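You operate a simulated robot arm through the tools that you are given. There is no shell and no other tool. Be economical: measure what you need, move in short steps, check, and stop when the job is done.

You are at the controls of a simulated robot arm. One attempt, no reset.

## Task
Put the jar with the blue lid in the beige carton's middle cell, then close and tape it.
Fine: tape with the yellow slider and park it again; free the clamp.

Only the result counts: the job must be done as asked and must still hold three seconds after the hand-in. Knocking over, shifting, dropping, spilling or breaking anything else fails it. A push-on lid holds only when it is set on centred and level and pressed home; a screw cap is set on level and turned clockwise until tight.

## Robot
A 7-joint arm with a two-finger parallel gripper, fixed in place. Base frame: the origin is at the foot of the arm, x ahead of it, y to its left, z up; the work surface is at about z = 0.8. Units: m, rad, N and s.
With the tool pointing down near the work surface it reaches from about 0.3 to 0.7 m from the base axis. Its first joint turns from -1.152 to 1.152 rad. Payload 1.57 kg.
Tool frame: the origin (TCP) lies between the finger pads and is the grasp point; the fingertips stand 0.03 m ahead of it; z points along the fingers, y is the line along which they close. The gripper opens to 0.11 m. The fingers are 0.024 m wide and 0.012 m thick; the gripper's body (0.048 by 0.112 m) begins 0.078 m behind the TCP.
Orientation is that of the tool frame in the base frame, as a unit quaternion [x, y, z, w]. With the fingers straight down and closing along the base's y, the tool's x points along the base's -x, its y along +y and its z along -z.

## Interface
- The arm moves only by the tool arm_command. Its argument "series" is a list of rows, each an object (a shift or turn left out is 0, a gripper value left out holds the last) with "rot": the turn, a rotation vector about the base's x, y, z in units of 4 degrees (1.0 is 4 degrees), a list of three; "xyz": the shift along the base's x, y, z in units of 20 mm (1.0 is 20 mm), a list of three; "gripper": the opening, from 0 (shut) to 1 (fully open). In form: [{"rot": [rx, ry, rz], "xyz": [x, y, z], "gripper": gripper}, ...]. A call has 1 to 20 rows; each row shifts and turns the commanded pose from where the row before left it. A call with a number of a shift or a turn outside -1 to 1 is refused whole. A row lasts 0.2 s, in which the tool goes at most 0.05 m and 0.15 rad; a call with a longer step from one row to the next is refused whole, and so is a gripper value outside its range. Where a pose cannot be reached the arm comes as near as it can. A force on the tool above 70 N (or 10 N above the force at the start of the call, whichever is more), or a blocked arm, ends the call early, and 0.2 s more pass. The fingers move at their own pace (about 0.108 m/s each) and stop on an object; they squeeze with about 41 N. The grip force told is the motor's: it shows also when the fingers shut on nothing. Time passes only in rows, and 0.2 s behind the last, so rows that do not move let the fingers close. It gives the time, the measured TCP pose, the force on the tool (base axes), the opening and the grip force at its end, in the units of the frame above (readings bear some noise), with the torque about the TCP (base axes, N m) and any sound that the robot's microphone picked up, and new pictures: "pictures" is both (left out), scene, wrist or none.
- Cameras (640 x 400 px; columns grow to the right, rows downward): "scene" is fixed at [0.1283, -0.4081, 1.3612]; the picture's right is [0.95, -0.31, 0.00], its down [-0.28, -0.89, -0.36] and it looks along [0.11, 0.34, -0.93] (base axes); focal length 214 px, centre (320, 200). "wrist" rides on the gripper at [0.07, 0.016, -0.141] in the tool frame; the picture's right is [-0.23, 0.97, 0.00], its down [-0.86, -0.20, -0.48] and it looks along [-0.47, -0.11, 0.88] (tool axes); focal length 222 px, centre (320, 200). There is no depth. A picture from a camera that has moved, and an enlarged one, comes with that camera's place and axes in the base frame and with its lens.
- close_up(camera, box): a new picture of the part [left, top, right, bottom] of that camera's present view, enlarged. The clock stands still meanwhile.
- job_done(): hands the job in; it is judged then, once.

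Go step by step. Nothing tells you positions but the pictures and the camera data: compare them with the known pose of the tool, close in by small moves and look again before you grip or let go. The budget is 120 turns and 200 pictures, counting those below and the enlarged ones. Unless the task says otherwise, let go and move clear before handing in, and close with one line.

The tools are called after ">>>" as a command line: name --argument value ..., lists and objects as JSON in quotes. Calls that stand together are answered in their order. arm_command: Moves the arm, as the interface text tells. Its arguments: {"type":"object","properties":{"series":{"type":"array","items":{"type":"object","properties":{"rot":{"type":"array","items":{"type":"number"}},"xyz":{"type":"array","items":{"type":"number"}},"gripper":{"type":"number"}}}},"pictures":{"type":"string","enum":["both","scene","wrist","none"]}},"required":["series"]} The other tools are called the same way: close_up (camera, box) takes an enlarged picture of a part of a camera's view; job_done () hands the job in.

At the start:

```text
time: 0.0
eef_pos: [0.3634, -0.0353, 1.1396]
tcp_rot: [0.0, 1.0, -0.001, 0.0]
contact_force: [0.4, -0.4, 0.0]
wrist_torque: [-0.03, -0.03, -0.01]
opening: 0.1101
gripper_force: 0.0
```

scene: 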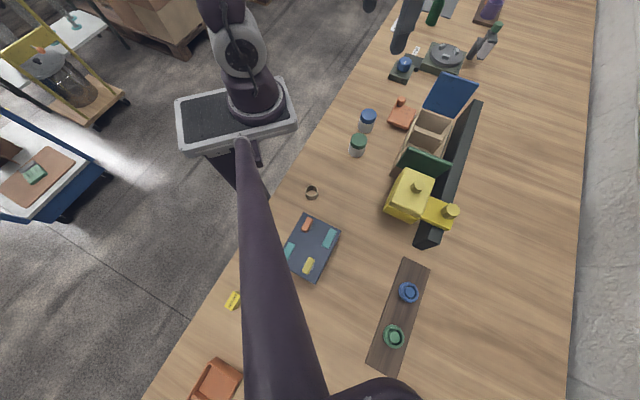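
wrist: 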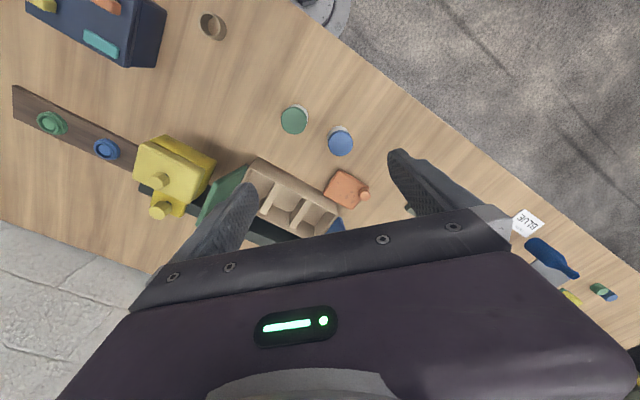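

I see a beige carton with a blue flap and a green flap, a yellow slider on a rail, a clamp-like orange item, and two jars (blue and green lid). I'll look closer before moving.

>>> close_up --camera "scene" --box '[340, 60, 500, 160]'

>>> close_up --camera "scene" --box '[340, 150, 500, 250]'

>>> close_up --camera "wrist" --box '[120, 80, 400, 255]'

>>> close_up --camera "scene" --box '[340, 0, 520, 112]'

```text
4.00 times, centred on (420, 110) of scene
camera zoom: at [0.1283, -0.4081, 1.3612], right [0.95, -0.31, 0.0], down [-0.28, -0.89, -0.36], along [0.11, 0.34, -0.93], focal length 858 px, centre (-80, 560)
```

zoom: 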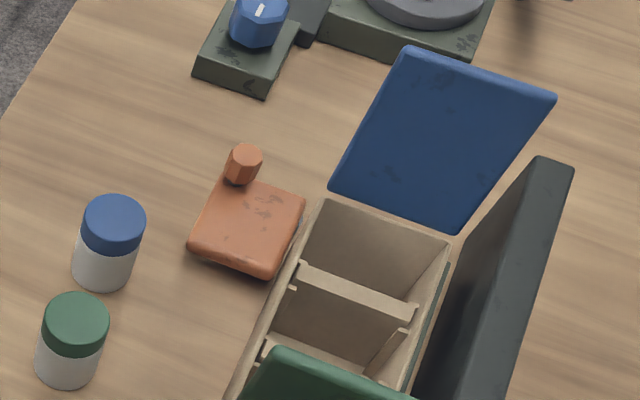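

```text
4.00 times, centred on (420, 200) of scene
camera zoom: at [0.1283, -0.4081, 1.3612], right [0.95, -0.31, 0.0], down [-0.28, -0.89, -0.36], along [0.11, 0.34, -0.93], focal length 858 px, centre (-80, 200)
```

zoom: 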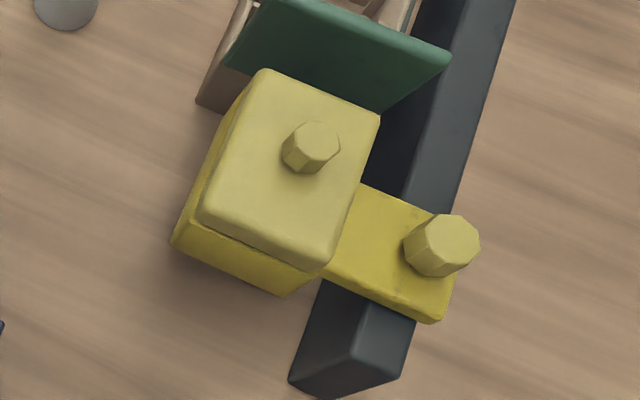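

```text
2.29 times, centred on (260, 168) of wrist
camera zoom: at [0.2929, -0.0193, 1.2805], right [0.23, 0.97, 0.0], down [0.86, -0.2, 0.48], along [0.47, -0.11, -0.88], focal length 508 px, centre (457, 274)
```

zoom: 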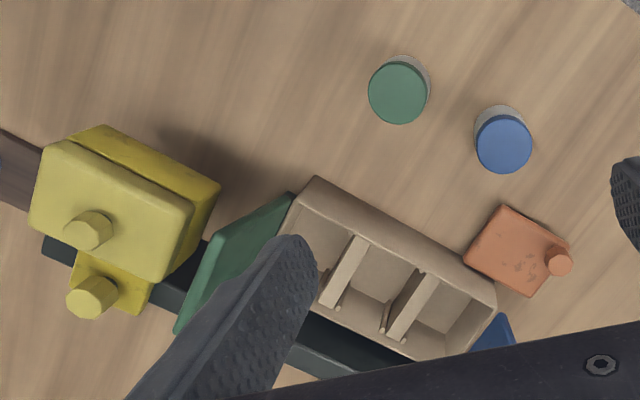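

```text
3.56 times, centred on (430, 56) of scene
camera zoom: at [0.1283, -0.4081, 1.3612], right [0.95, -0.31, 0.0], down [-0.28, -0.89, -0.36], along [0.11, 0.34, -0.93], focal length 763 px, centre (-71, 712)
```

zoom: 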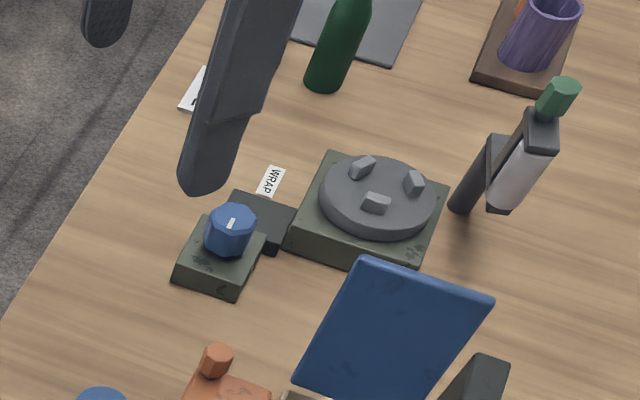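

I estimate the blue-lid jar at about (0.41, -0.004), with its lid top near 0.852. The carton's rim is near 0.862, and its long axis is turned about 43° from x. I'll yaw the tool to match and move above the jar.

>>> arm_command --series '[{"rot": [0, 0, 1], "xyz": [0.2, 0.15, 0]}, {"rot": [0, 0, 1], "xyz": [0.2, 0.15, 0]}, {"rot": [0, 0, 1], "xyz": [0.2, 0.15, 0]}, {"rot": [0, 0, 1], "xyz": [0.2, 0.15, 0]}, {"rot": [0, 0, 1], "xyz": [0.2, 0.15, 0]}, {"rot": [0, 0, 1], "xyz": [0.2, 0.15, 0]}, {"rot": [0, 0, 1], "xyz": [0.2, 0.15, 0]}, {"rot": [0, 0, 1], "xyz": [0.2, 0.15, 0]}, {"rot": [0, 0, 1], "xyz": [0.2, 0.15, 0]}, {"rot": [0, 0, 1], "xyz": [0.2, 0.15, 0]}, {"rot": [0, 0, 0.75], "xyz": [0.2, 0.1, 0]}]'

```text
time: 2.4
eef_pos: [0.4047, -0.0038, 1.138]
tcp_rot: [-0.367, 0.93, 0.0, 0.0]
contact_force: [0.6, 0.1, -0.3]
wrist_torque: [0.0, 0.01, 0.02]
opening: 0.1103
gripper_force: 0.1
camera wrist: at [0.3438, -0.0393, 1.28], right [-0.5, 0.87, 0.0], down [0.76, 0.44, 0.48], along [0.41, 0.24, -0.88], focal length 222 px, centre (320, 200)
```

scene: 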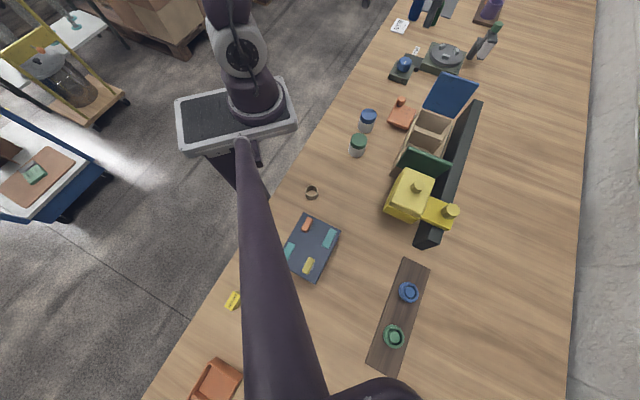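
wrist: 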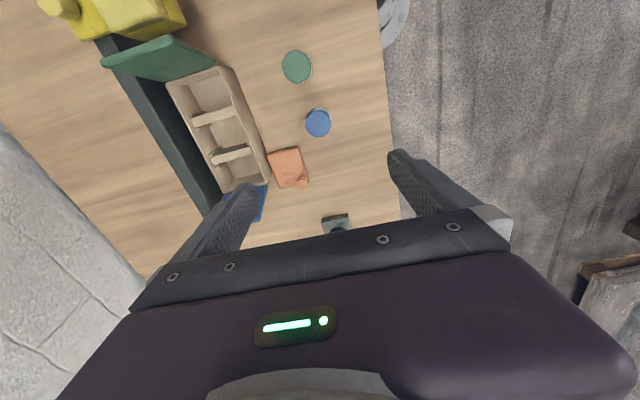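

The tool is over the jar. I'll enlarge the wrist view to measure the carton's orientation.

>>> close_up --camera "wrist" --box '[80, 20, 360, 195]'

>>> close_up --camera "wrist" --box '[0, 0, 160, 100]'

```text
2.29 times, centred on (220, 108) of wrist
camera zoom: at [0.3438, -0.0393, 1.28], right [-0.5, 0.87, 0.0], down [0.76, 0.44, 0.48], along [0.41, 0.24, -0.88], focal length 508 px, centre (549, 411)
```

zoom: 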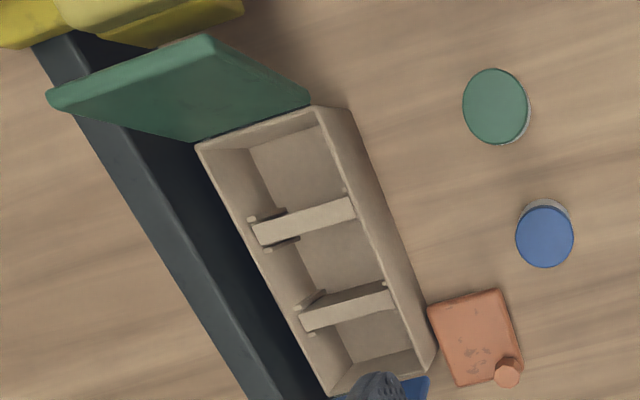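

```text
4.00 times, centred on (80, 50) of wrist
camera zoom: at [0.3438, -0.0393, 1.28], right [-0.5, 0.87, 0.0], down [0.76, 0.44, 0.48], along [0.41, 0.24, -0.88], focal length 888 px, centre (1280, 800)
```

zoom: 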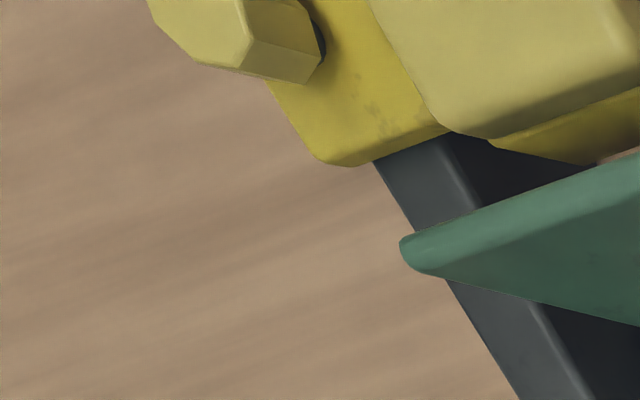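

The carton's centre, which is also the middle cell, is near (0.515, -0.153), with its axis at about 44° and its rim at z ≈ 0.862. I'll descend over the jar and look again before gripping.

>>> arm_command --series '[{"xyz": [0.16, -0.08, -1]}, {"xyz": [0, 0, -1]}, {"xyz": [0, 0, -1]}, {"xyz": [0, 0, -1]}, {"xyz": [0, 0, -1]}, {"xyz": [0, 0, -1]}, {"xyz": [0, 0, -1]}, {"xyz": [0, 0, -1]}, {"xyz": [0, 0, -1]}, {"xyz": [0, 0, -1]}, {"xyz": [0, 0, -1]}]' --pictures "wrist"

```text
time: 4.8
eef_pos: [0.4088, -0.0064, 0.9192]
tcp_rot: [-0.366, 0.931, 0.0, 0.0]
contact_force: [0.7, -0.1, 0.3]
wrist_torque: [0.02, -0.03, 0.0]
opening: 0.1097
gripper_force: 0.0
camera wrist: at [0.3476, -0.0424, 1.0616], right [-0.5, 0.87, 0.0], down [0.76, 0.44, 0.48], along [0.42, 0.24, -0.88], focal length 222 px, centre (320, 200)
```

wrist: 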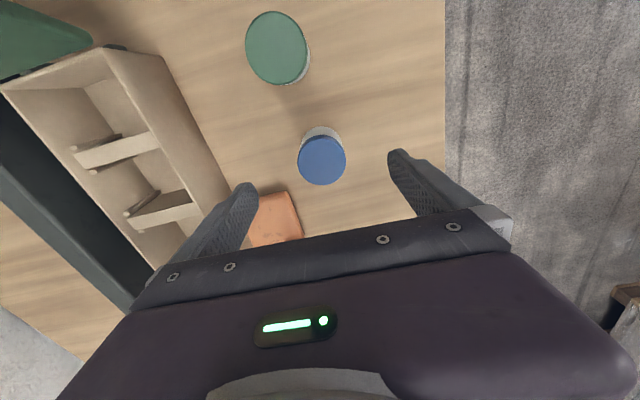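

The lid centre reads (0.407, -0.006), directly under the tool. I'll descend and grip.

>>> arm_command --series '[{"xyz": [-0.06, 0, -1]}, {"xyz": [0, 0, -1]}, {"xyz": [0, 0, -1]}, {"xyz": [0, 0, -0.25]}, {"gripper": 0.3}, {"gripper": 0.3}, {"gripper": 0.3}, {"gripper": 0.3}]' --pictures "both"

```text
time: 6.6
eef_pos: [0.4078, -0.0057, 0.8528]
tcp_rot: [-0.367, 0.93, -0.001, 0.0]
contact_force: [-1.3, 0.5, -0.1]
wrist_torque: [0.03, 0.04, 0.02]
opening: 0.046
gripper_force: 41.3
camera wrist: at [0.3464, -0.0412, 0.9955], right [-0.5, 0.87, 0.0], down [0.76, 0.44, 0.48], along [0.41, 0.24, -0.88], focal length 222 px, centre (320, 200)
```

scene: 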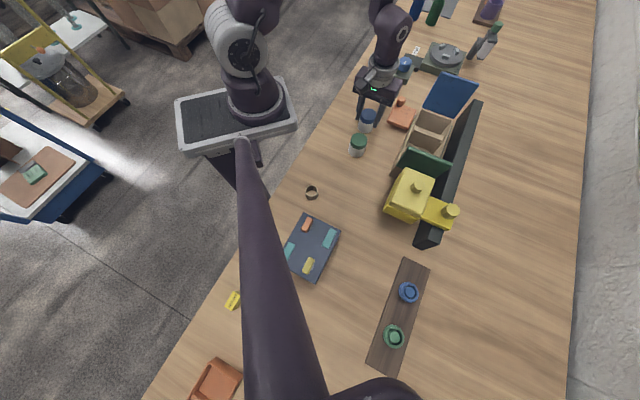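
wrist: 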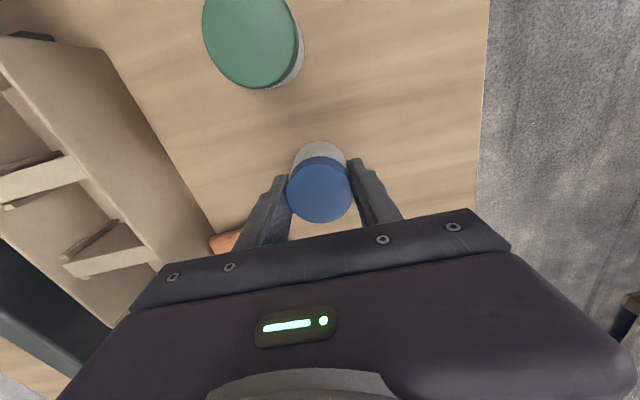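

The jar is gripped at an opening of 0.046. I'll lift it and carry it over the middle cell.

>>> arm_command --series '[{"xyz": [0, 0, 0.5], "gripper": 0.3}, {"xyz": [0, 0, 1]}, {"xyz": [0, 0, 1]}, {"xyz": [0, 0, 1]}, {"xyz": [0, 0, 1]}, {"xyz": [0, 0, 1]}, {"xyz": [0.67, -0.92, 0], "rot": [0, 0, 0.3]}, {"xyz": [0.67, -0.92, 0]}, {"xyz": [0.67, -0.92, 0]}, {"xyz": [0.67, -0.92, 0]}, {"xyz": [0.67, -0.92, 0]}, {"xyz": [0.67, -0.92, 0]}, {"xyz": [0.67, -0.92, 0]}, {"xyz": [0.67, -0.92, 0]}, {}]' --pictures "both"

```text
time: 9.8
eef_pos: [0.5156, -0.1512, 0.9641]
tcp_rot: [-0.376, 0.927, -0.001, 0.0]
contact_force: [-0.3, -0.6, -0.5]
wrist_torque: [0.05, 0.01, -0.03]
opening: 0.0461
gripper_force: 41.3
camera wrist: at [0.4556, -0.1884, 1.1047], right [-0.52, 0.86, 0.0], down [0.75, 0.45, 0.48], along [0.41, 0.25, -0.88], focal length 222 px, centre (320, 200)
```

scene: 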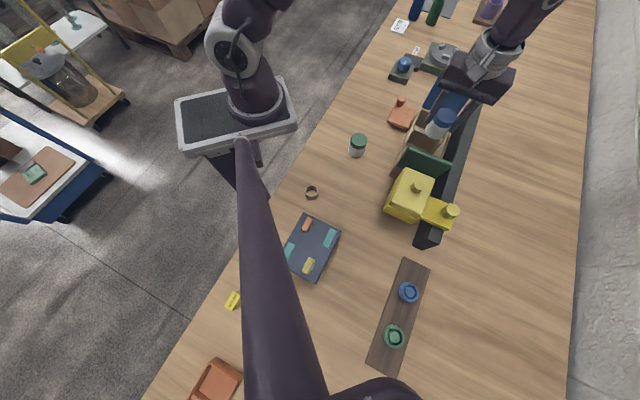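
wrist: 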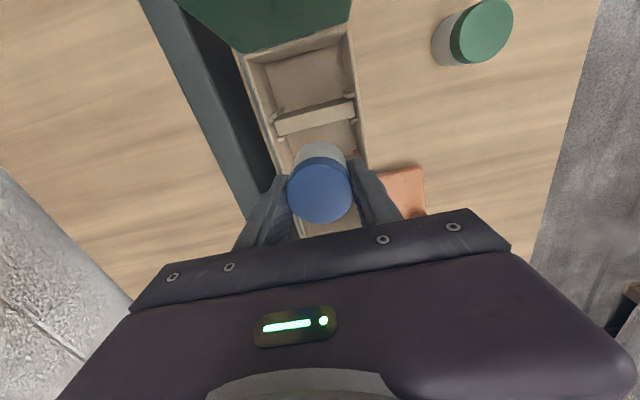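

The jar is centred over the middle cell to within a couple of mm. I'll lower it to just above the floor and check for contact.

>>> arm_command --series '[{"xyz": [0, -0.05, -1]}, {"xyz": [0, 0, -1]}, {"xyz": [0, 0, -1]}, {"xyz": [0, 0, -1]}, {"xyz": [0, 0, -0.6]}, {"xyz": [0, 0, -0.4]}, {"xyz": [0, 0, -0.2]}, {}]' --pictures "both"

```text
time: 11.6
eef_pos: [0.5149, -0.1526, 0.8593]
tcp_rot: [-0.376, 0.926, 0.0, -0.001]
contact_force: [0.2, 0.4, -1.2]
wrist_torque: [0.01, 0.01, -0.02]
opening: 0.0461
gripper_force: 41.5
camera wrist: at [0.4546, -0.1903, 1.002], right [-0.52, 0.86, 0.0], down [0.75, 0.45, 0.48], along [0.41, 0.25, -0.88], focal length 222 px, centre (320, 200)
```

scene: 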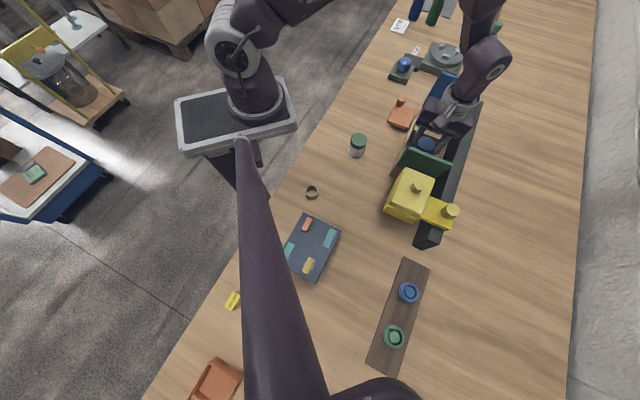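
wrist: 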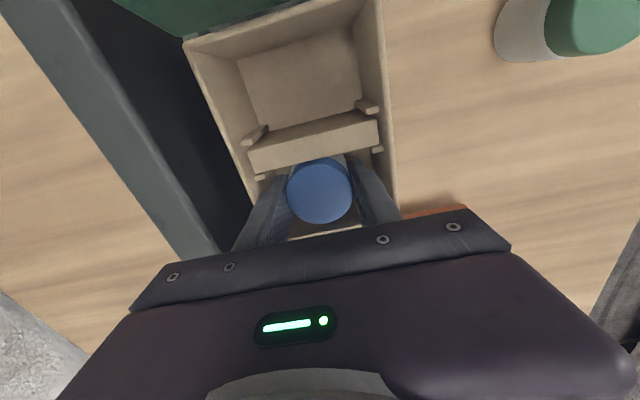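

The fingers are clear of the walls. I'll lower a little further, open slightly and lift straight out.

>>> arm_command --series '[{"xyz": [0, 0, -0.1]}, {"xyz": [0, 0, -0.1]}, {"gripper": 0.52}, {"gripper": 0.52}, {"xyz": [0, 0, 0.5]}, {"xyz": [0, 0, 1]}, {"xyz": [0, 0, 1]}, {"xyz": [0, 0, 1]}, {"xyz": [0, 0, 1]}, {"xyz": [0, 0, 1]}, {"xyz": [0, 0, 1]}, {"xyz": [0, 0, 1]}, {"xyz": [0, 0, 1]}]' --pictures "both"

```text
time: 14.4
eef_pos: [0.5165, -0.1504, 1.0253]
tcp_rot: [-0.376, 0.926, 0.0, 0.0]
contact_force: [0.1, 0.3, -0.5]
wrist_torque: [0.05, -0.01, -0.01]
opening: 0.0571
gripper_force: 0.1
camera wrist: at [0.4554, -0.1889, 1.167], right [-0.52, 0.86, 0.0], down [0.75, 0.45, 0.48], along [0.41, 0.25, -0.88], focal length 222 px, centre (320, 200)
```

scene: 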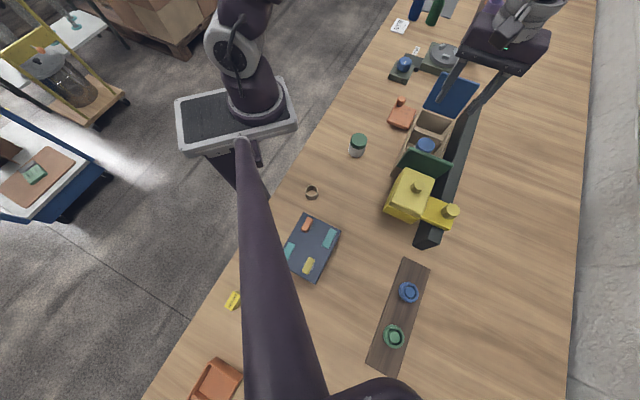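
wrist: 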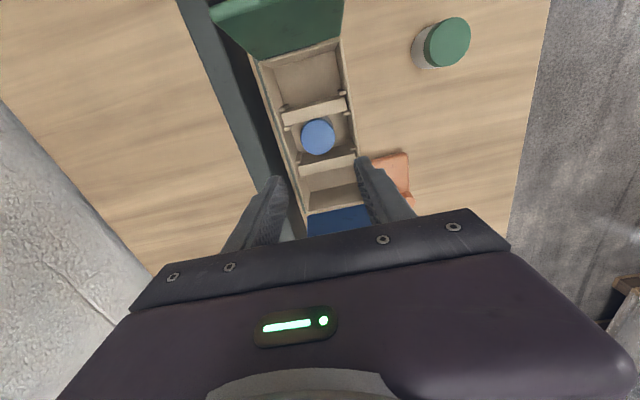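

The jar sits in the middle cell. I'll raise the tool and shift towards the blue flap to measure how far it leans.

>>> arm_command --series '[{"xyz": [0, 0, 1]}, {"xyz": [0, 0, 1]}, {"xyz": [0.7, 0.7, 1]}, {"xyz": [0.7, 0.7, 1]}, {"xyz": [0.7, 0.7, 0]}, {}]' --pictures "both"

>>> close_up --camera "wrist" --box '[200, 40, 440, 190]'

>>> close_up --camera "scene" --box '[360, 60, 520, 160]'

```text
time: 15.8
eef_pos: [0.5569, -0.112, 1.1059]
tcp_rot: [-0.377, 0.926, 0.0, 0.0]
contact_force: [-0.6, 0.0, 0.7]
wrist_torque: [0.03, 0.04, -0.01]
opening: 0.0569
gripper_force: 0.0
camera wrist: at [0.4955, -0.1489, 1.2473], right [-0.52, 0.86, 0.0], down [0.75, 0.45, 0.48], along [0.41, 0.25, -0.88], focal length 222 px, centre (320, 200)
```

scene: 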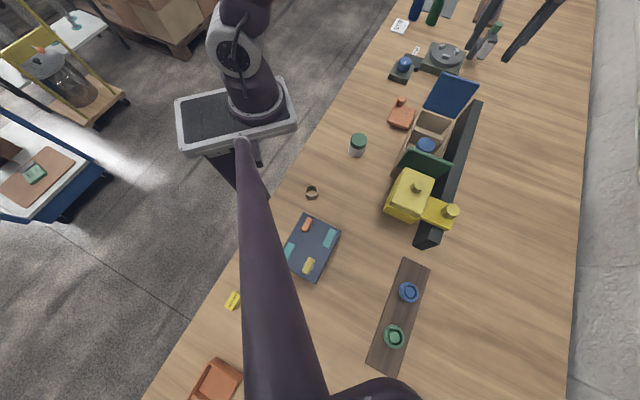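
wrist: 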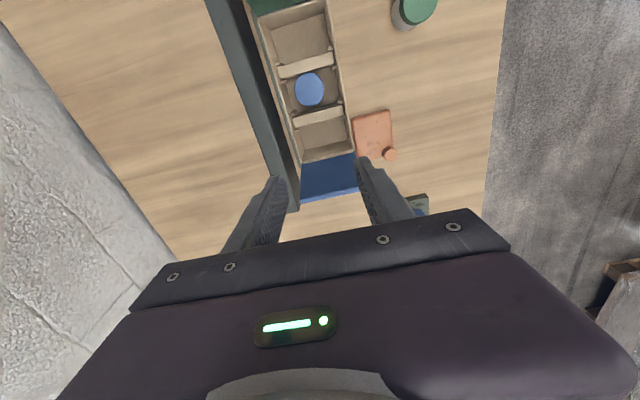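

```text
2.67 times, centred on (320, 115) of wrist
camera zoom: at [0.4955, -0.1489, 1.2473], right [-0.52, 0.86, 0.0], down [0.75, 0.45, 0.48], along [0.41, 0.25, -0.88], focal length 592 px, centre (320, 427)
```

zoom: 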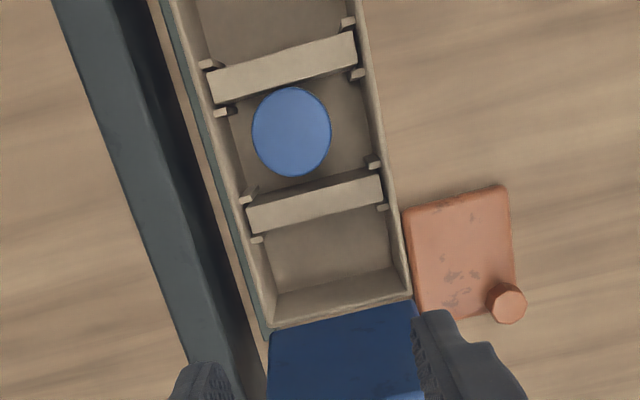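

```text
4.00 times, centred on (440, 110) of scene
camera zoom: at [0.1283, -0.408, 1.3612], right [0.95, -0.31, 0.0], down [-0.28, -0.89, -0.36], along [0.11, 0.34, -0.93], focal length 858 px, centre (-160, 560)
```

zoom: 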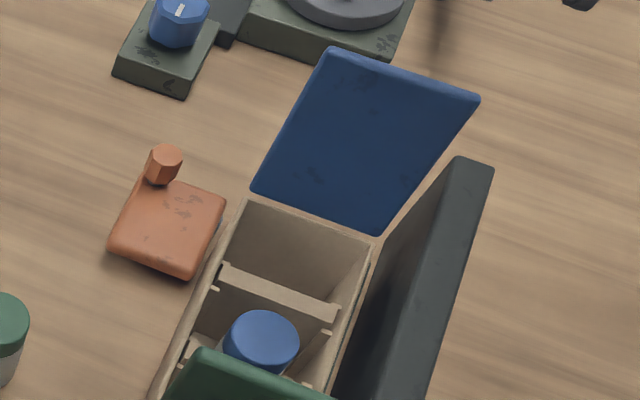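

The blue flap stands about 10° outward from upright. Its hinge centre is near (0.589, -0.078, 0.862) and it is about 0.11 m long. I'll close the gripper and come down just outside it.

>>> arm_command --series '[{"xyz": [0.84, 0.82, 0], "gripper": 0}, {"xyz": [0.84, 0.82, 0]}, {"xyz": [0.84, 0.82, 0]}, {"xyz": [0.84, 0.82, 0]}, {"xyz": [0.84, 0.82, 0]}, {"xyz": [0, 0, -1]}, {"xyz": [0, 0, -1]}, {"xyz": [0, 0, -1]}, {"xyz": [0, 0, -1]}, {"xyz": [0, 0, -1]}, {"xyz": [0, 0, -1]}, {"xyz": [0, 0, -0.8]}]' --pictures "both"

```text
time: 18.4
eef_pos: [0.6424, -0.0288, 0.9696]
tcp_rot: [-0.377, 0.926, 0.0, 0.001]
contact_force: [0.0, -0.2, 0.0]
wrist_torque: [0.01, 0.02, -0.01]
opening: 0.0002
gripper_force: 21.4
camera wrist: at [0.5805, -0.066, 1.1105], right [-0.52, 0.86, 0.0], down [0.75, 0.45, 0.48], along [0.41, 0.25, -0.88], focal length 222 px, centre (320, 200)
```

scene: 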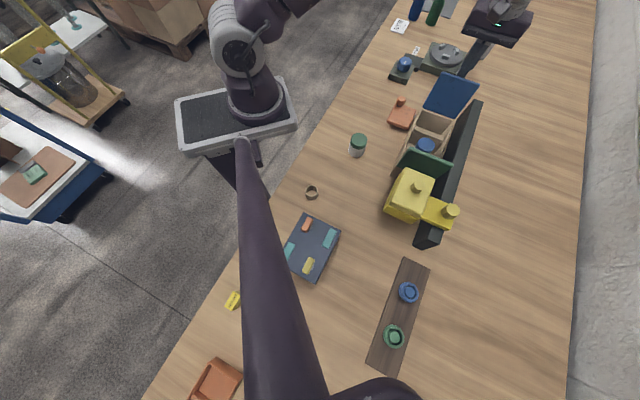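
wrist: 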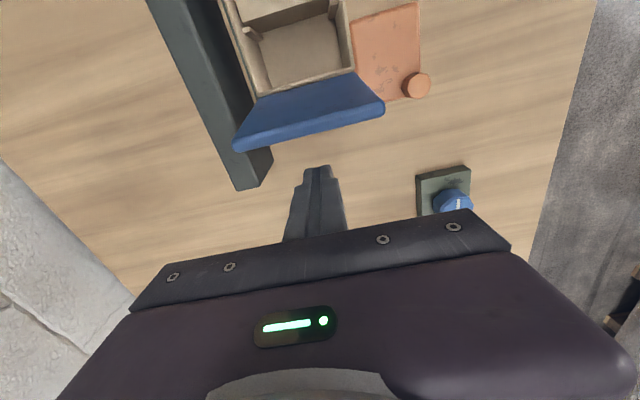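

The fingers are outside the blue flap. I'll fold it inward along an arc, watching the force.

>>> arm_command --series '[{"xyz": [-0.61, -0.59, 0.1]}, {"xyz": [-0.68, -0.66, 0.12]}, {"xyz": [-0.39, -0.38, 0.12]}, {"xyz": [-0.36, -0.35, 0]}, {"xyz": [-0.54, -0.52, -0.05]}, {"xyz": [-0.5, -0.49, -0.2]}, {"xyz": [-0.5, -0.49, -0.3]}, {"xyz": [-0.43, -0.42, -0.45]}, {"xyz": [-0.54, -0.52, -0.8]}, {"xyz": [-0.25, -0.24, -0.55]}, {"xyz": [-0.11, -0.1, -0.45]}, {"xyz": [-0.14, -0.14, -0.7]}]' --pictures "both"

```text
time: 21.0
eef_pos: [0.5415, -0.1271, 0.9092]
tcp_rot: [-0.376, 0.927, -0.001, 0.002]
contact_force: [-9.2, 9.1, 46.1]
wrist_torque: [0.66, -0.06, -0.04]
opening: 0.0
gripper_force: 21.2
camera wrist: at [0.4796, -0.1634, 1.0499], right [-0.52, 0.86, 0.0], down [0.75, 0.45, 0.48], along [0.41, 0.25, -0.88], focal length 222 px, centre (320, 200)
```

scene: 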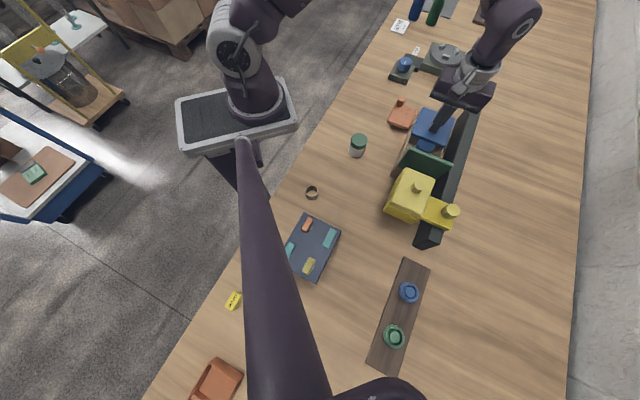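
wrist: 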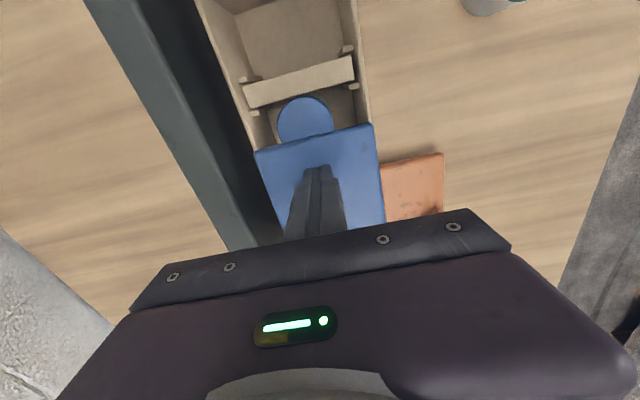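

There is about 46 N of upward force with the flap nearly flat. I'll back off slightly and see whether it stays down.

>>> arm_command --series '[{"xyz": [0, 0, 0.3]}, {"xyz": [0, 0, 0.7]}, {"xyz": [0.4, 0.4, 1]}, {"xyz": [0, 0, 1]}, {"xyz": [0, 0, 1]}, {"xyz": [0, 0, 1]}]' --pictures "both"

>>> close_up --camera "wrist" --box '[180, 20, 440, 182]'

>>> close_up --camera "scene" --box '[360, 80, 520, 180]'

```text
time: 22.4
eef_pos: [0.5494, -0.1199, 1.0068]
tcp_rot: [-0.376, 0.926, 0.0, 0.0]
contact_force: [0.2, -0.3, -0.7]
wrist_torque: [-0.01, 0.0, -0.01]
opening: 0.0004
gripper_force: 21.1
camera wrist: at [0.4877, -0.1566, 1.1476], right [-0.52, 0.86, 0.0], down [0.75, 0.45, 0.48], along [0.41, 0.25, -0.88], focal length 222 px, centre (320, 200)
```

scene: 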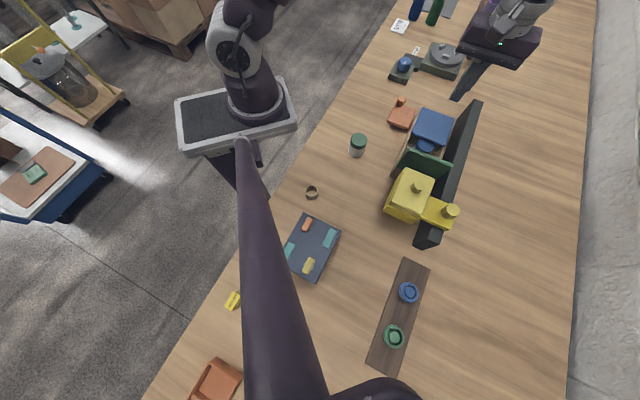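
wrist: 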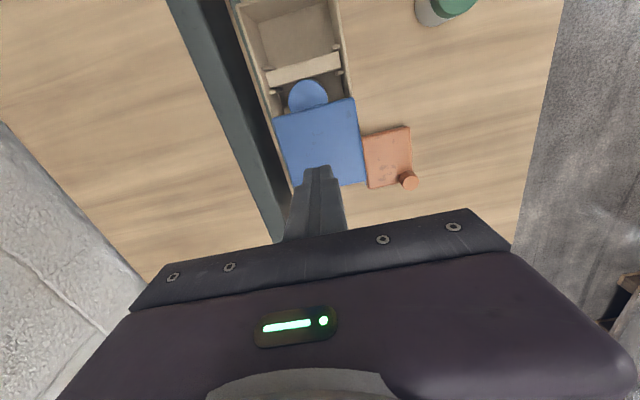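

```text
2.46 times, centred on (310, 101) of wrist
camera zoom: at [0.4877, -0.1566, 1.1476], right [-0.52, 0.86, 0.0], down [0.75, 0.45, 0.48], along [0.41, 0.25, -0.88], focal length 547 px, centre (345, 444)
```

zoom: 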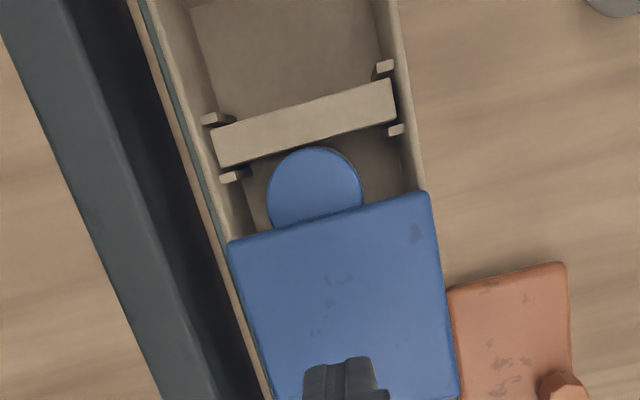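

```text
4.00 times, centred on (440, 130) of scene
camera zoom: at [0.1283, -0.4081, 1.3612], right [0.95, -0.31, 0.0], down [-0.28, -0.89, -0.36], along [0.11, 0.34, -0.93], focal length 858 px, centre (-160, 480)
```

zoom: 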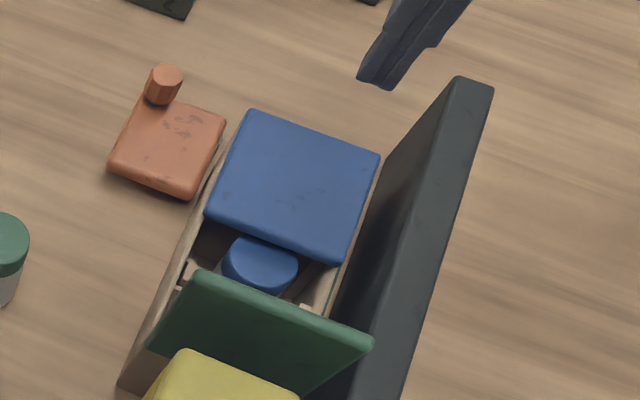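

The flap stays down by itself, and its free edge may still be a few mm up. I'll press near that edge in small steps to check.

>>> arm_command --series '[{"xyz": [-0.5, -0.4, -1]}, {"xyz": [-0.5, -0.4, -1]}, {"xyz": [0, 0, -1]}, {"xyz": [0, 0, -1]}, {"xyz": [0, 0, -0.7]}, {}]' --pictures "none"

>>> arm_command --series '[{"xyz": [0, 0, -0.15]}, {}]' --pictures "none"

>>> arm_command --series '[{"xyz": [0, 0, -0.15]}, {}]' --pictures "none"

>>> arm_command --series '[{"xyz": [0, 0, -0.15]}, {}]' --pictures "none"

```text
time: 23.8
eef_pos: [0.5297, -0.1359, 0.9122]
tcp_rot: [-0.377, 0.926, -0.001, 0.0]
contact_force: [0.6, -0.6, 0.1]
wrist_torque: [0.0, -0.01, 0.02]
opening: 0.0
gripper_force: 21.7
```

```text
time: 24.4
eef_pos: [0.5302, -0.1356, 0.9107]
tcp_rot: [-0.377, 0.926, -0.001, 0.0]
contact_force: [-2.5, -0.7, 11.6]
wrist_torque: [0.08, -0.04, 0.05]
opening: 0.0
gripper_force: 21.8
```

```text
time: 25.0
eef_pos: [0.5307, -0.135, 0.9076]
tcp_rot: [-0.376, 0.927, -0.001, 0.001]
contact_force: [-9.0, -0.6, 44.9]
wrist_torque: [0.36, -0.1, 0.03]
opening: 0.0001
gripper_force: 21.1
```

```text
time: 25.6
eef_pos: [0.5298, -0.1363, 0.9103]
tcp_rot: [-0.377, 0.926, -0.005, 0.005]
contact_force: [-11.7, 5.5, 40.3]
wrist_torque: [-0.01, 0.38, 0.15]
opening: 0.0001
gripper_force: 21.3
stopped in row 2: the force on the tool passed its limit at 70 N (the readings are from after the stop); the commanded pose is now the measured one
```

The blue flap is at its hard stop, so it's fully down. For the green flap, the slider leaves only about a 3 cm gap behind it. I'll rotate the tool 90° so a single thin finger can go in there.

>>> arm_command --series '[{"xyz": [0, 0, 1]}, {"xyz": [0, 0, 1]}, {"xyz": [0, 0, 1]}, {"xyz": [0, 0, 1], "rot": [0, 0, -1]}, {"xyz": [0, 0, 1], "rot": [0, 0, -1]}, {"xyz": [0, 0, 1], "rot": [0, 0, -1]}, {"xyz": [0, 0, 1], "rot": [0, 0, -1]}, {"xyz": [0, 0, 1], "rot": [0, 0, -1]}, {"xyz": [0, 0, 1], "rot": [0, 0, -1]}, {"xyz": [0, 0, 0.5], "rot": [0, 0, -1]}, {"rot": [0, 0, -1]}, {"rot": [0, 0, -1]}, {"rot": [0, 0, -1]}, {"rot": [0, 0, -1]}, {"rot": [0, 0, -1]}, {"rot": [0, 0, -1]}, {"rot": [0, 0, -1]}, {"rot": [0, 0, -1]}, {"rot": [0, 0, -1]}, {"rot": [0, 0, -1]}]' --pictures "none"

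>>> arm_command --series '[{"xyz": [-0.88, -0.87, 0], "rot": [0, 0, -1]}, {"xyz": [-0.88, -0.87, 0], "rot": [0, 0, -1]}, {"xyz": [-0.88, -0.87, 0], "rot": [0, 0, -1]}, {"xyz": [-0.88, -0.87, 0], "rot": [0, 0, -1]}, {"xyz": [-0.88, -0.87, 0], "rot": [0, 0, -1]}, {"xyz": [-0.88, -0.87, 0], "rot": [0, 0, -0.5]}, {}]' --pictures "both"

>>> close_up --camera "wrist" --box '[180, 0, 500, 200]'

```text
time: 29.8
eef_pos: [0.5304, -0.135, 1.0955]
tcp_rot: [0.206, 0.978, -0.002, 0.0]
contact_force: [0.0, -0.4, 0.4]
wrist_torque: [0.01, 0.01, -0.04]
opening: 0.0
gripper_force: 21.6
```

```text
time: 31.4
eef_pos: [0.4249, -0.2401, 1.0957]
tcp_rot: [0.388, 0.921, -0.003, 0.0]
contact_force: [0.0, -0.1, -0.6]
wrist_torque: [0.0, 0.04, 0.01]
opening: 0.0
gripper_force: 21.6
camera wrist: at [0.388, -0.178, 1.2369], right [0.86, 0.52, 0.0], down [0.45, -0.75, 0.48], along [0.24, -0.41, -0.88], focal length 222 px, centre (320, 200)
```

scene: 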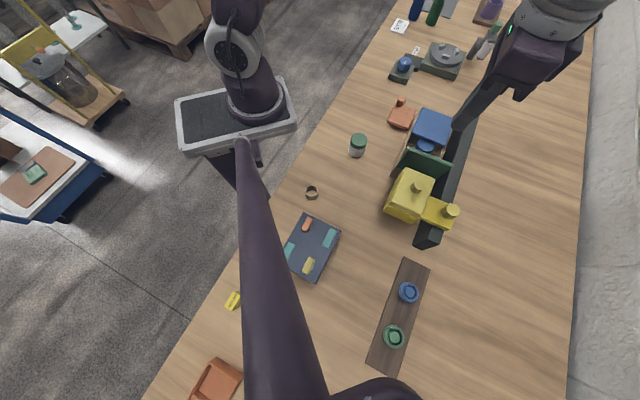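
wrist: 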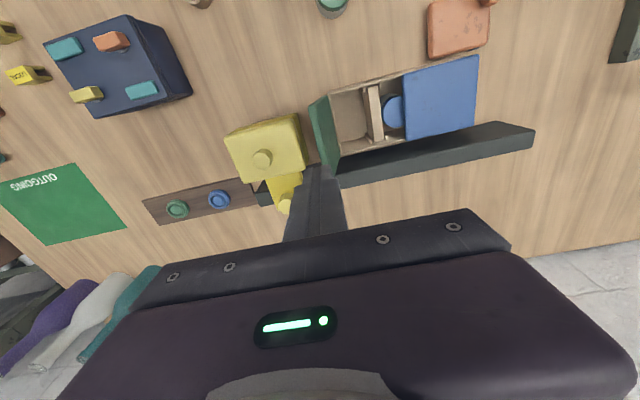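

```text
2.00 times, centred on (340, 100) of wrist
camera zoom: at [0.388, -0.178, 1.2369], right [0.86, 0.52, 0.0], down [0.45, -0.75, 0.48], along [0.24, -0.41, -0.88], focal length 444 px, centre (280, 400)
```

zoom: 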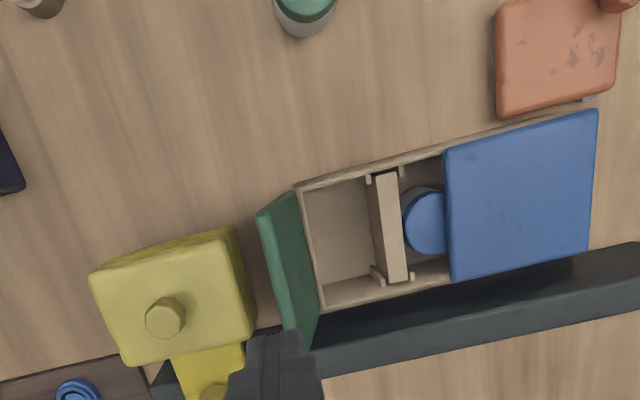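

The gap between the green flap's top edge and the slider is only about 17 mm. I'll straddle the flap's top edge with a narrow opening, hover just above it, and check alignment.

>>> arm_command --series '[{"xyz": [0.4, 0.36, -1], "gripper": 0.33}, {"xyz": [0, 0, -1]}, {"xyz": [0, 0, -1]}, {"xyz": [0, 0, -0.7]}, {}]' --pictures "both"

>>> close_up --camera "wrist" --box '[220, 80, 420, 205]'

>>> close_up --camera "scene" --box '[380, 110, 500, 185]'

```text
time: 32.6
eef_pos: [0.4321, -0.2332, 1.0202]
tcp_rot: [0.389, 0.921, -0.001, 0.001]
contact_force: [-0.5, 0.6, 0.3]
wrist_torque: [0.03, 0.01, 0.01]
opening: 0.0362
gripper_force: 0.0
camera wrist: at [0.3958, -0.1709, 1.1629], right [0.86, 0.52, 0.0], down [0.45, -0.75, 0.48], along [0.25, -0.41, -0.88], focal length 222 px, centre (320, 200)
```

scene: 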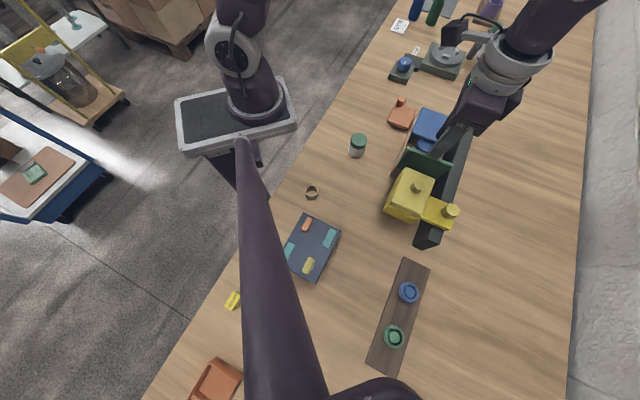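
wrist: 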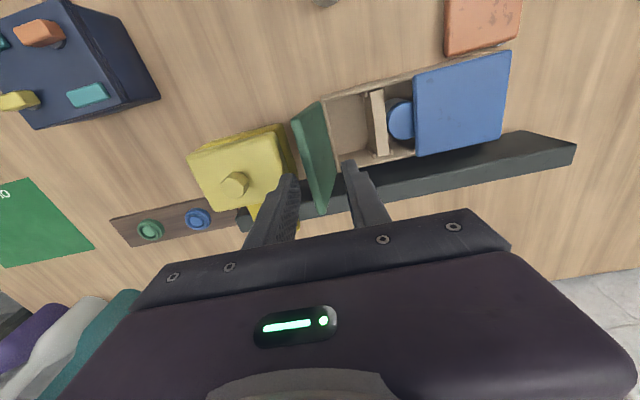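

```text
3.20 times, centred on (320, 142) of wrist
camera zoom: at [0.3958, -0.1709, 1.1629], right [0.86, 0.52, 0.0], down [0.45, -0.75, 0.48], along [0.25, -0.41, -0.88], focal length 711 px, centre (320, 384)
```

zoom: 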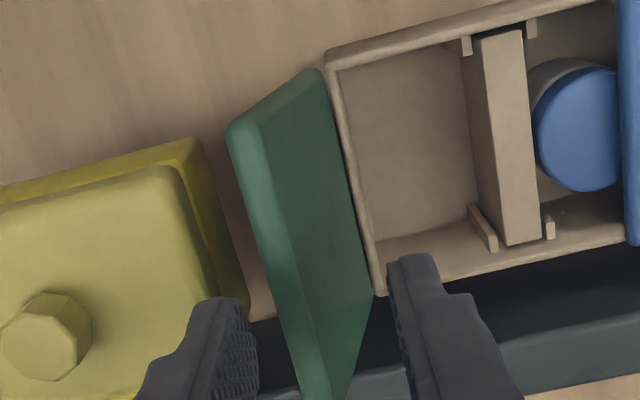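

```text
5.33 times, centred on (440, 148) of scene
camera zoom: at [0.1283, -0.4081, 1.3612], right [0.95, -0.31, 0.0], down [-0.28, -0.89, -0.36], along [0.11, 0.34, -0.93], focal length 1144 px, centre (-320, 480)
```

zoom: 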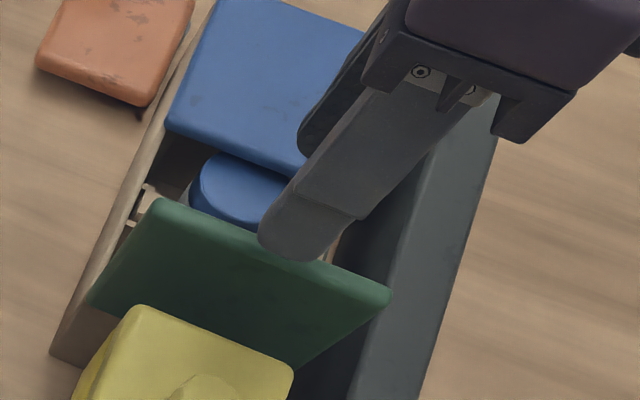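

The finger lines up with the gap between flap and slider. I'll shift 2 mm and ease down about 4 cm, watching the force.

>>> arm_command --series '[{"xyz": [0.08, 0.07, -0.5]}, {"xyz": [0, 0, -0.5]}, {"xyz": [0, 0, -0.5]}, {"xyz": [0, 0, -0.4]}, {}]' --pictures "both"

>>> close_up --camera "wrist" --box '[220, 80, 420, 205]'

```text
time: 33.8
eef_pos: [0.4341, -0.2308, 0.9825]
tcp_rot: [0.389, 0.921, -0.003, 0.0]
contact_force: [0.1, -0.3, 1.0]
wrist_torque: [-0.01, 0.01, 0.0]
opening: 0.0363
gripper_force: 0.1
camera wrist: at [0.3964, -0.1688, 1.1246], right [0.86, 0.52, 0.0], down [0.45, -0.75, 0.48], along [0.25, -0.41, -0.88], focal length 222 px, centre (320, 200)
```

scene: 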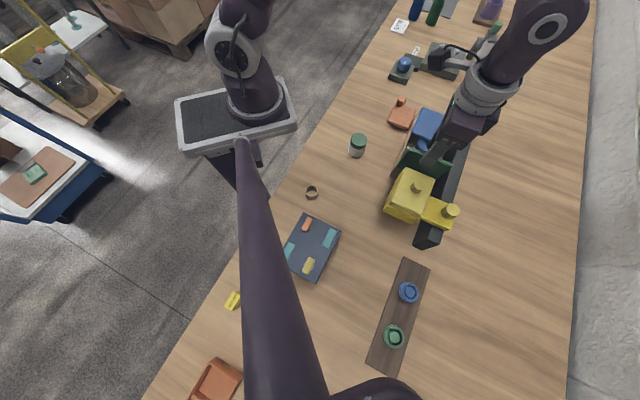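
wrist: 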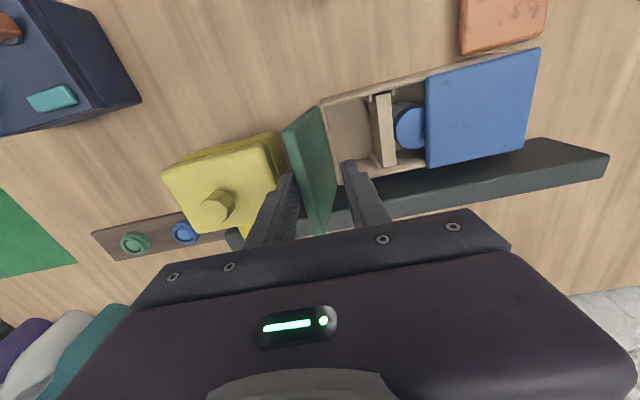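

```text
3.20 times, centred on (320, 142) of wrist
camera zoom: at [0.3964, -0.1688, 1.1246], right [0.86, 0.52, 0.0], down [0.45, -0.75, 0.48], along [0.25, -0.41, -0.88], focal length 711 px, centre (320, 384)
```

zoom: 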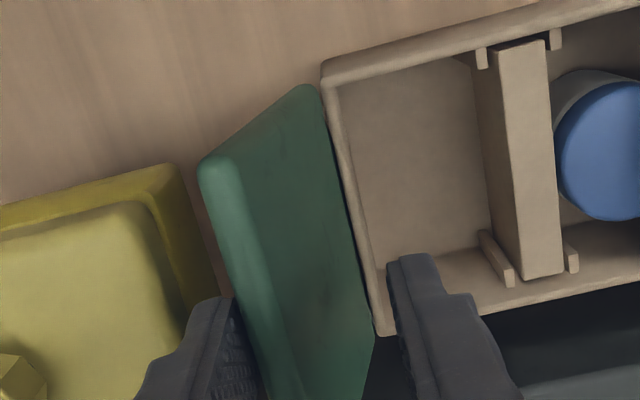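

The outer finger is behind the flap with no contact. I'll push the flap past upright.

>>> arm_command --series '[{"xyz": [0.4, 0.39, -0.1]}, {"xyz": [0.43, 0.42, -0.15]}, {"xyz": [0.43, 0.42, 0]}, {"xyz": [0.43, 0.42, 0]}, {"xyz": [0.43, 0.42, 0]}, {"xyz": [0.43, 0.42, 0]}, {}]' --pictures "both"

>>> close_up --camera "wrist" --box '[180, 80, 380, 205]'

```text
time: 35.4
eef_pos: [0.4857, -0.1821, 0.9777]
tcp_rot: [0.388, 0.921, -0.003, 0.0]
contact_force: [0.1, 0.0, 0.5]
wrist_torque: [-0.01, -0.02, -0.03]
opening: 0.0363
gripper_force: 0.0
camera wrist: at [0.4482, -0.1198, 1.1191], right [0.86, 0.52, 0.0], down [0.45, -0.75, 0.48], along [0.24, -0.41, -0.88], focal length 222 px, centre (320, 200)
```

scene: 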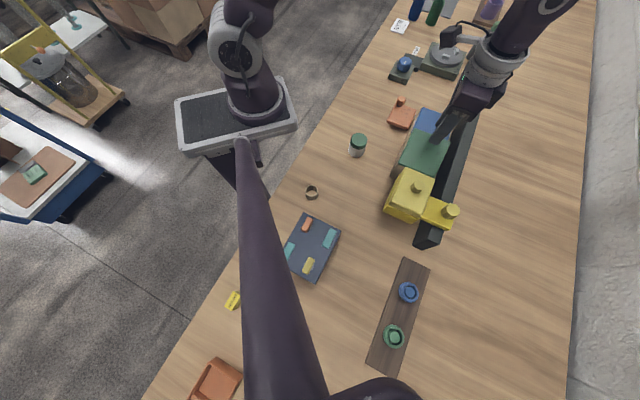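
wrist: 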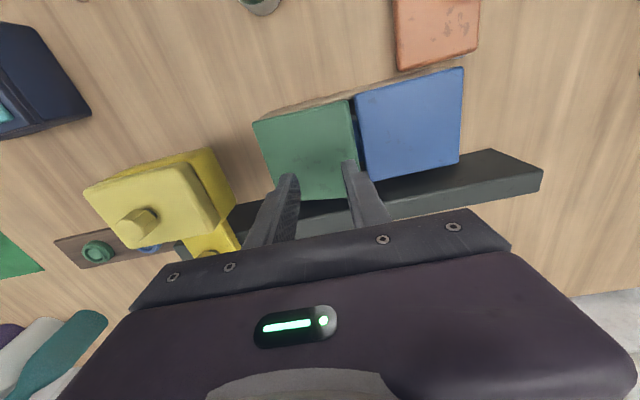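

```text
3.20 times, centred on (280, 142) of wrist
camera zoom: at [0.4482, -0.1198, 1.1191], right [0.86, 0.52, 0.0], down [0.45, -0.75, 0.48], along [0.24, -0.41, -0.88], focal length 711 px, centre (448, 384)
```

zoom: 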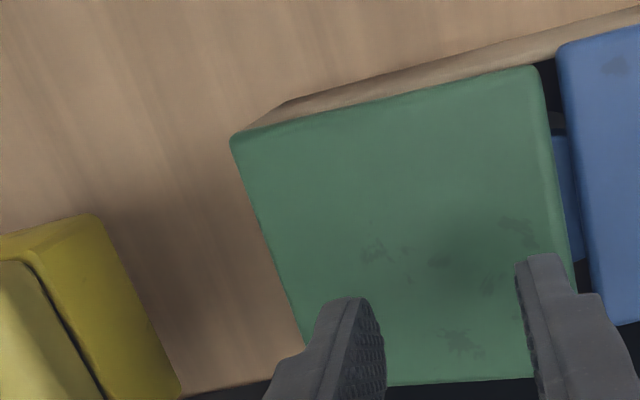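

The green flap has swung down closed. I'll press near its free edge to confirm it's fully home.

>>> arm_command --series '[{"xyz": [0.72, 0.7, 0], "gripper": 0}, {"gripper": 0}, {}, {"xyz": [0, 0, -1]}, {"xyz": [0, 0, -1]}, {"xyz": [0, 0, -0.9]}, {"xyz": [0, 0, -0.3]}, {}]' --pictures "none"

>>> arm_command --series '[{"xyz": [0, 0, -0.15]}, {}]' --pictures "none"

>>> arm_command --series '[{"xyz": [0, 0, -0.15]}, {}]' --pictures "none"

```text
time: 37.2
eef_pos: [0.4984, -0.1693, 0.9143]
tcp_rot: [0.389, 0.921, -0.002, 0.001]
contact_force: [-0.3, -0.1, -1.1]
wrist_torque: [-0.01, 0.01, 0.0]
opening: 0.0
gripper_force: 21.6
```

```text
time: 37.8
eef_pos: [0.4989, -0.1673, 0.9123]
tcp_rot: [0.389, 0.921, -0.002, 0.0]
contact_force: [-0.2, 0.6, 0.3]
wrist_torque: [0.02, -0.02, 0.0]
opening: 0.0
gripper_force: 21.3
```

```text
time: 38.4
eef_pos: [0.4978, -0.1673, 0.91]
tcp_rot: [0.39, 0.921, -0.003, 0.0]
contact_force: [-5.0, 2.2, 23.2]
wrist_torque: [0.07, 0.23, 0.0]
opening: 0.0
gripper_force: 21.5
```

Green stops at the same height as blue, so both flaps are closed. Now I'll look over the slider and the clamp.

>>> arm_command --series '[{"xyz": [0, 0, 1]}, {"xyz": [0, 0, 1]}, {"xyz": [-0.7, -0.7, 1]}, {"xyz": [-0.7, -0.7, 1]}, {"xyz": [-0.7, -0.7, 1]}, {"xyz": [-0.7, -0.7, 1]}, {"xyz": [-0.7, -0.7, 1]}, {"xyz": [0, 0, 1]}, {"xyz": [0, 0, 1]}, {}]' --pictures "wrist"

>>> close_up --camera "wrist" --box '[200, 60, 440, 210]'

>>> close_up --camera "scene" --box '[370, 90, 490, 165]'

>>> close_up --camera "scene" --box '[370, 165, 490, 240]'

```text
time: 40.6
eef_pos: [0.43, -0.2376, 1.088]
tcp_rot: [0.389, 0.921, -0.002, 0.0]
contact_force: [-0.5, 1.0, -0.5]
wrist_torque: [0.0, 0.03, -0.01]
opening: 0.0
gripper_force: 21.1
camera wrist: at [0.3929, -0.1751, 1.2294], right [0.86, 0.52, 0.0], down [0.45, -0.75, 0.48], along [0.25, -0.41, -0.88], focal length 222 px, centre (320, 200)
```

wrist: 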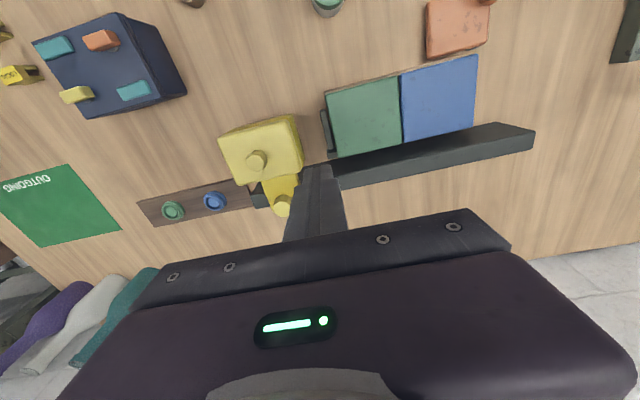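

```text
2.67 times, centred on (320, 135) of wrist
camera zoom: at [0.3929, -0.1751, 1.2294], right [0.86, 0.52, 0.0], down [0.45, -0.75, 0.48], along [0.25, -0.41, -0.88], focal length 592 px, centre (320, 373)
```

zoom: 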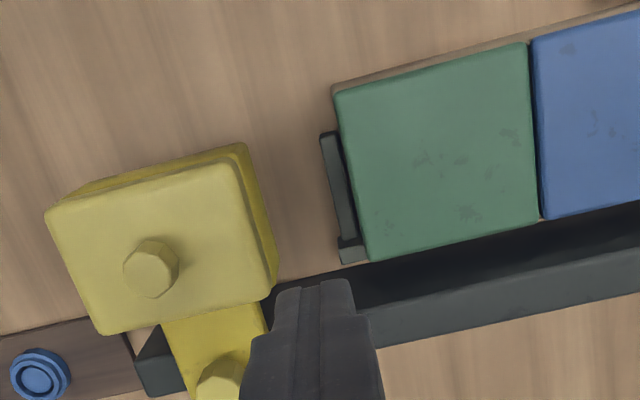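

```text
5.33 times, centred on (430, 128) of scene
camera zoom: at [0.1283, -0.4081, 1.3612], right [0.95, -0.31, 0.0], down [-0.28, -0.89, -0.36], along [0.11, 0.34, -0.93], focal length 1144 px, centre (-267, 587)
```

zoom: 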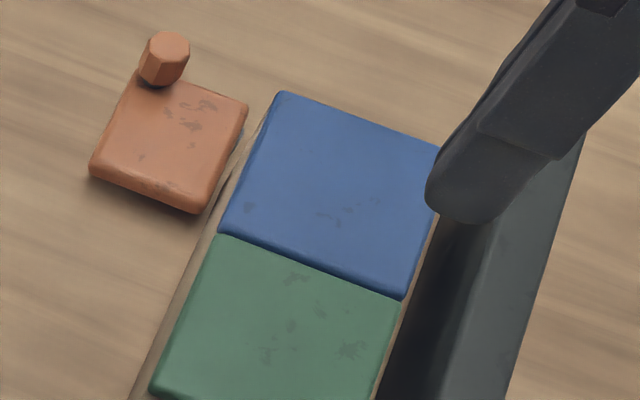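

```text
5.33 times, centred on (430, 202) of scene
camera zoom: at [0.1283, -0.4081, 1.3612], right [0.95, -0.31, 0.0], down [-0.28, -0.89, -0.36], along [0.11, 0.34, -0.93], focal length 1144 px, centre (-267, 187)
```

zoom: 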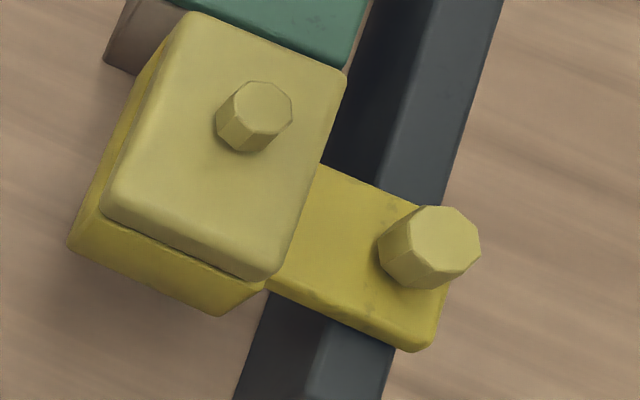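

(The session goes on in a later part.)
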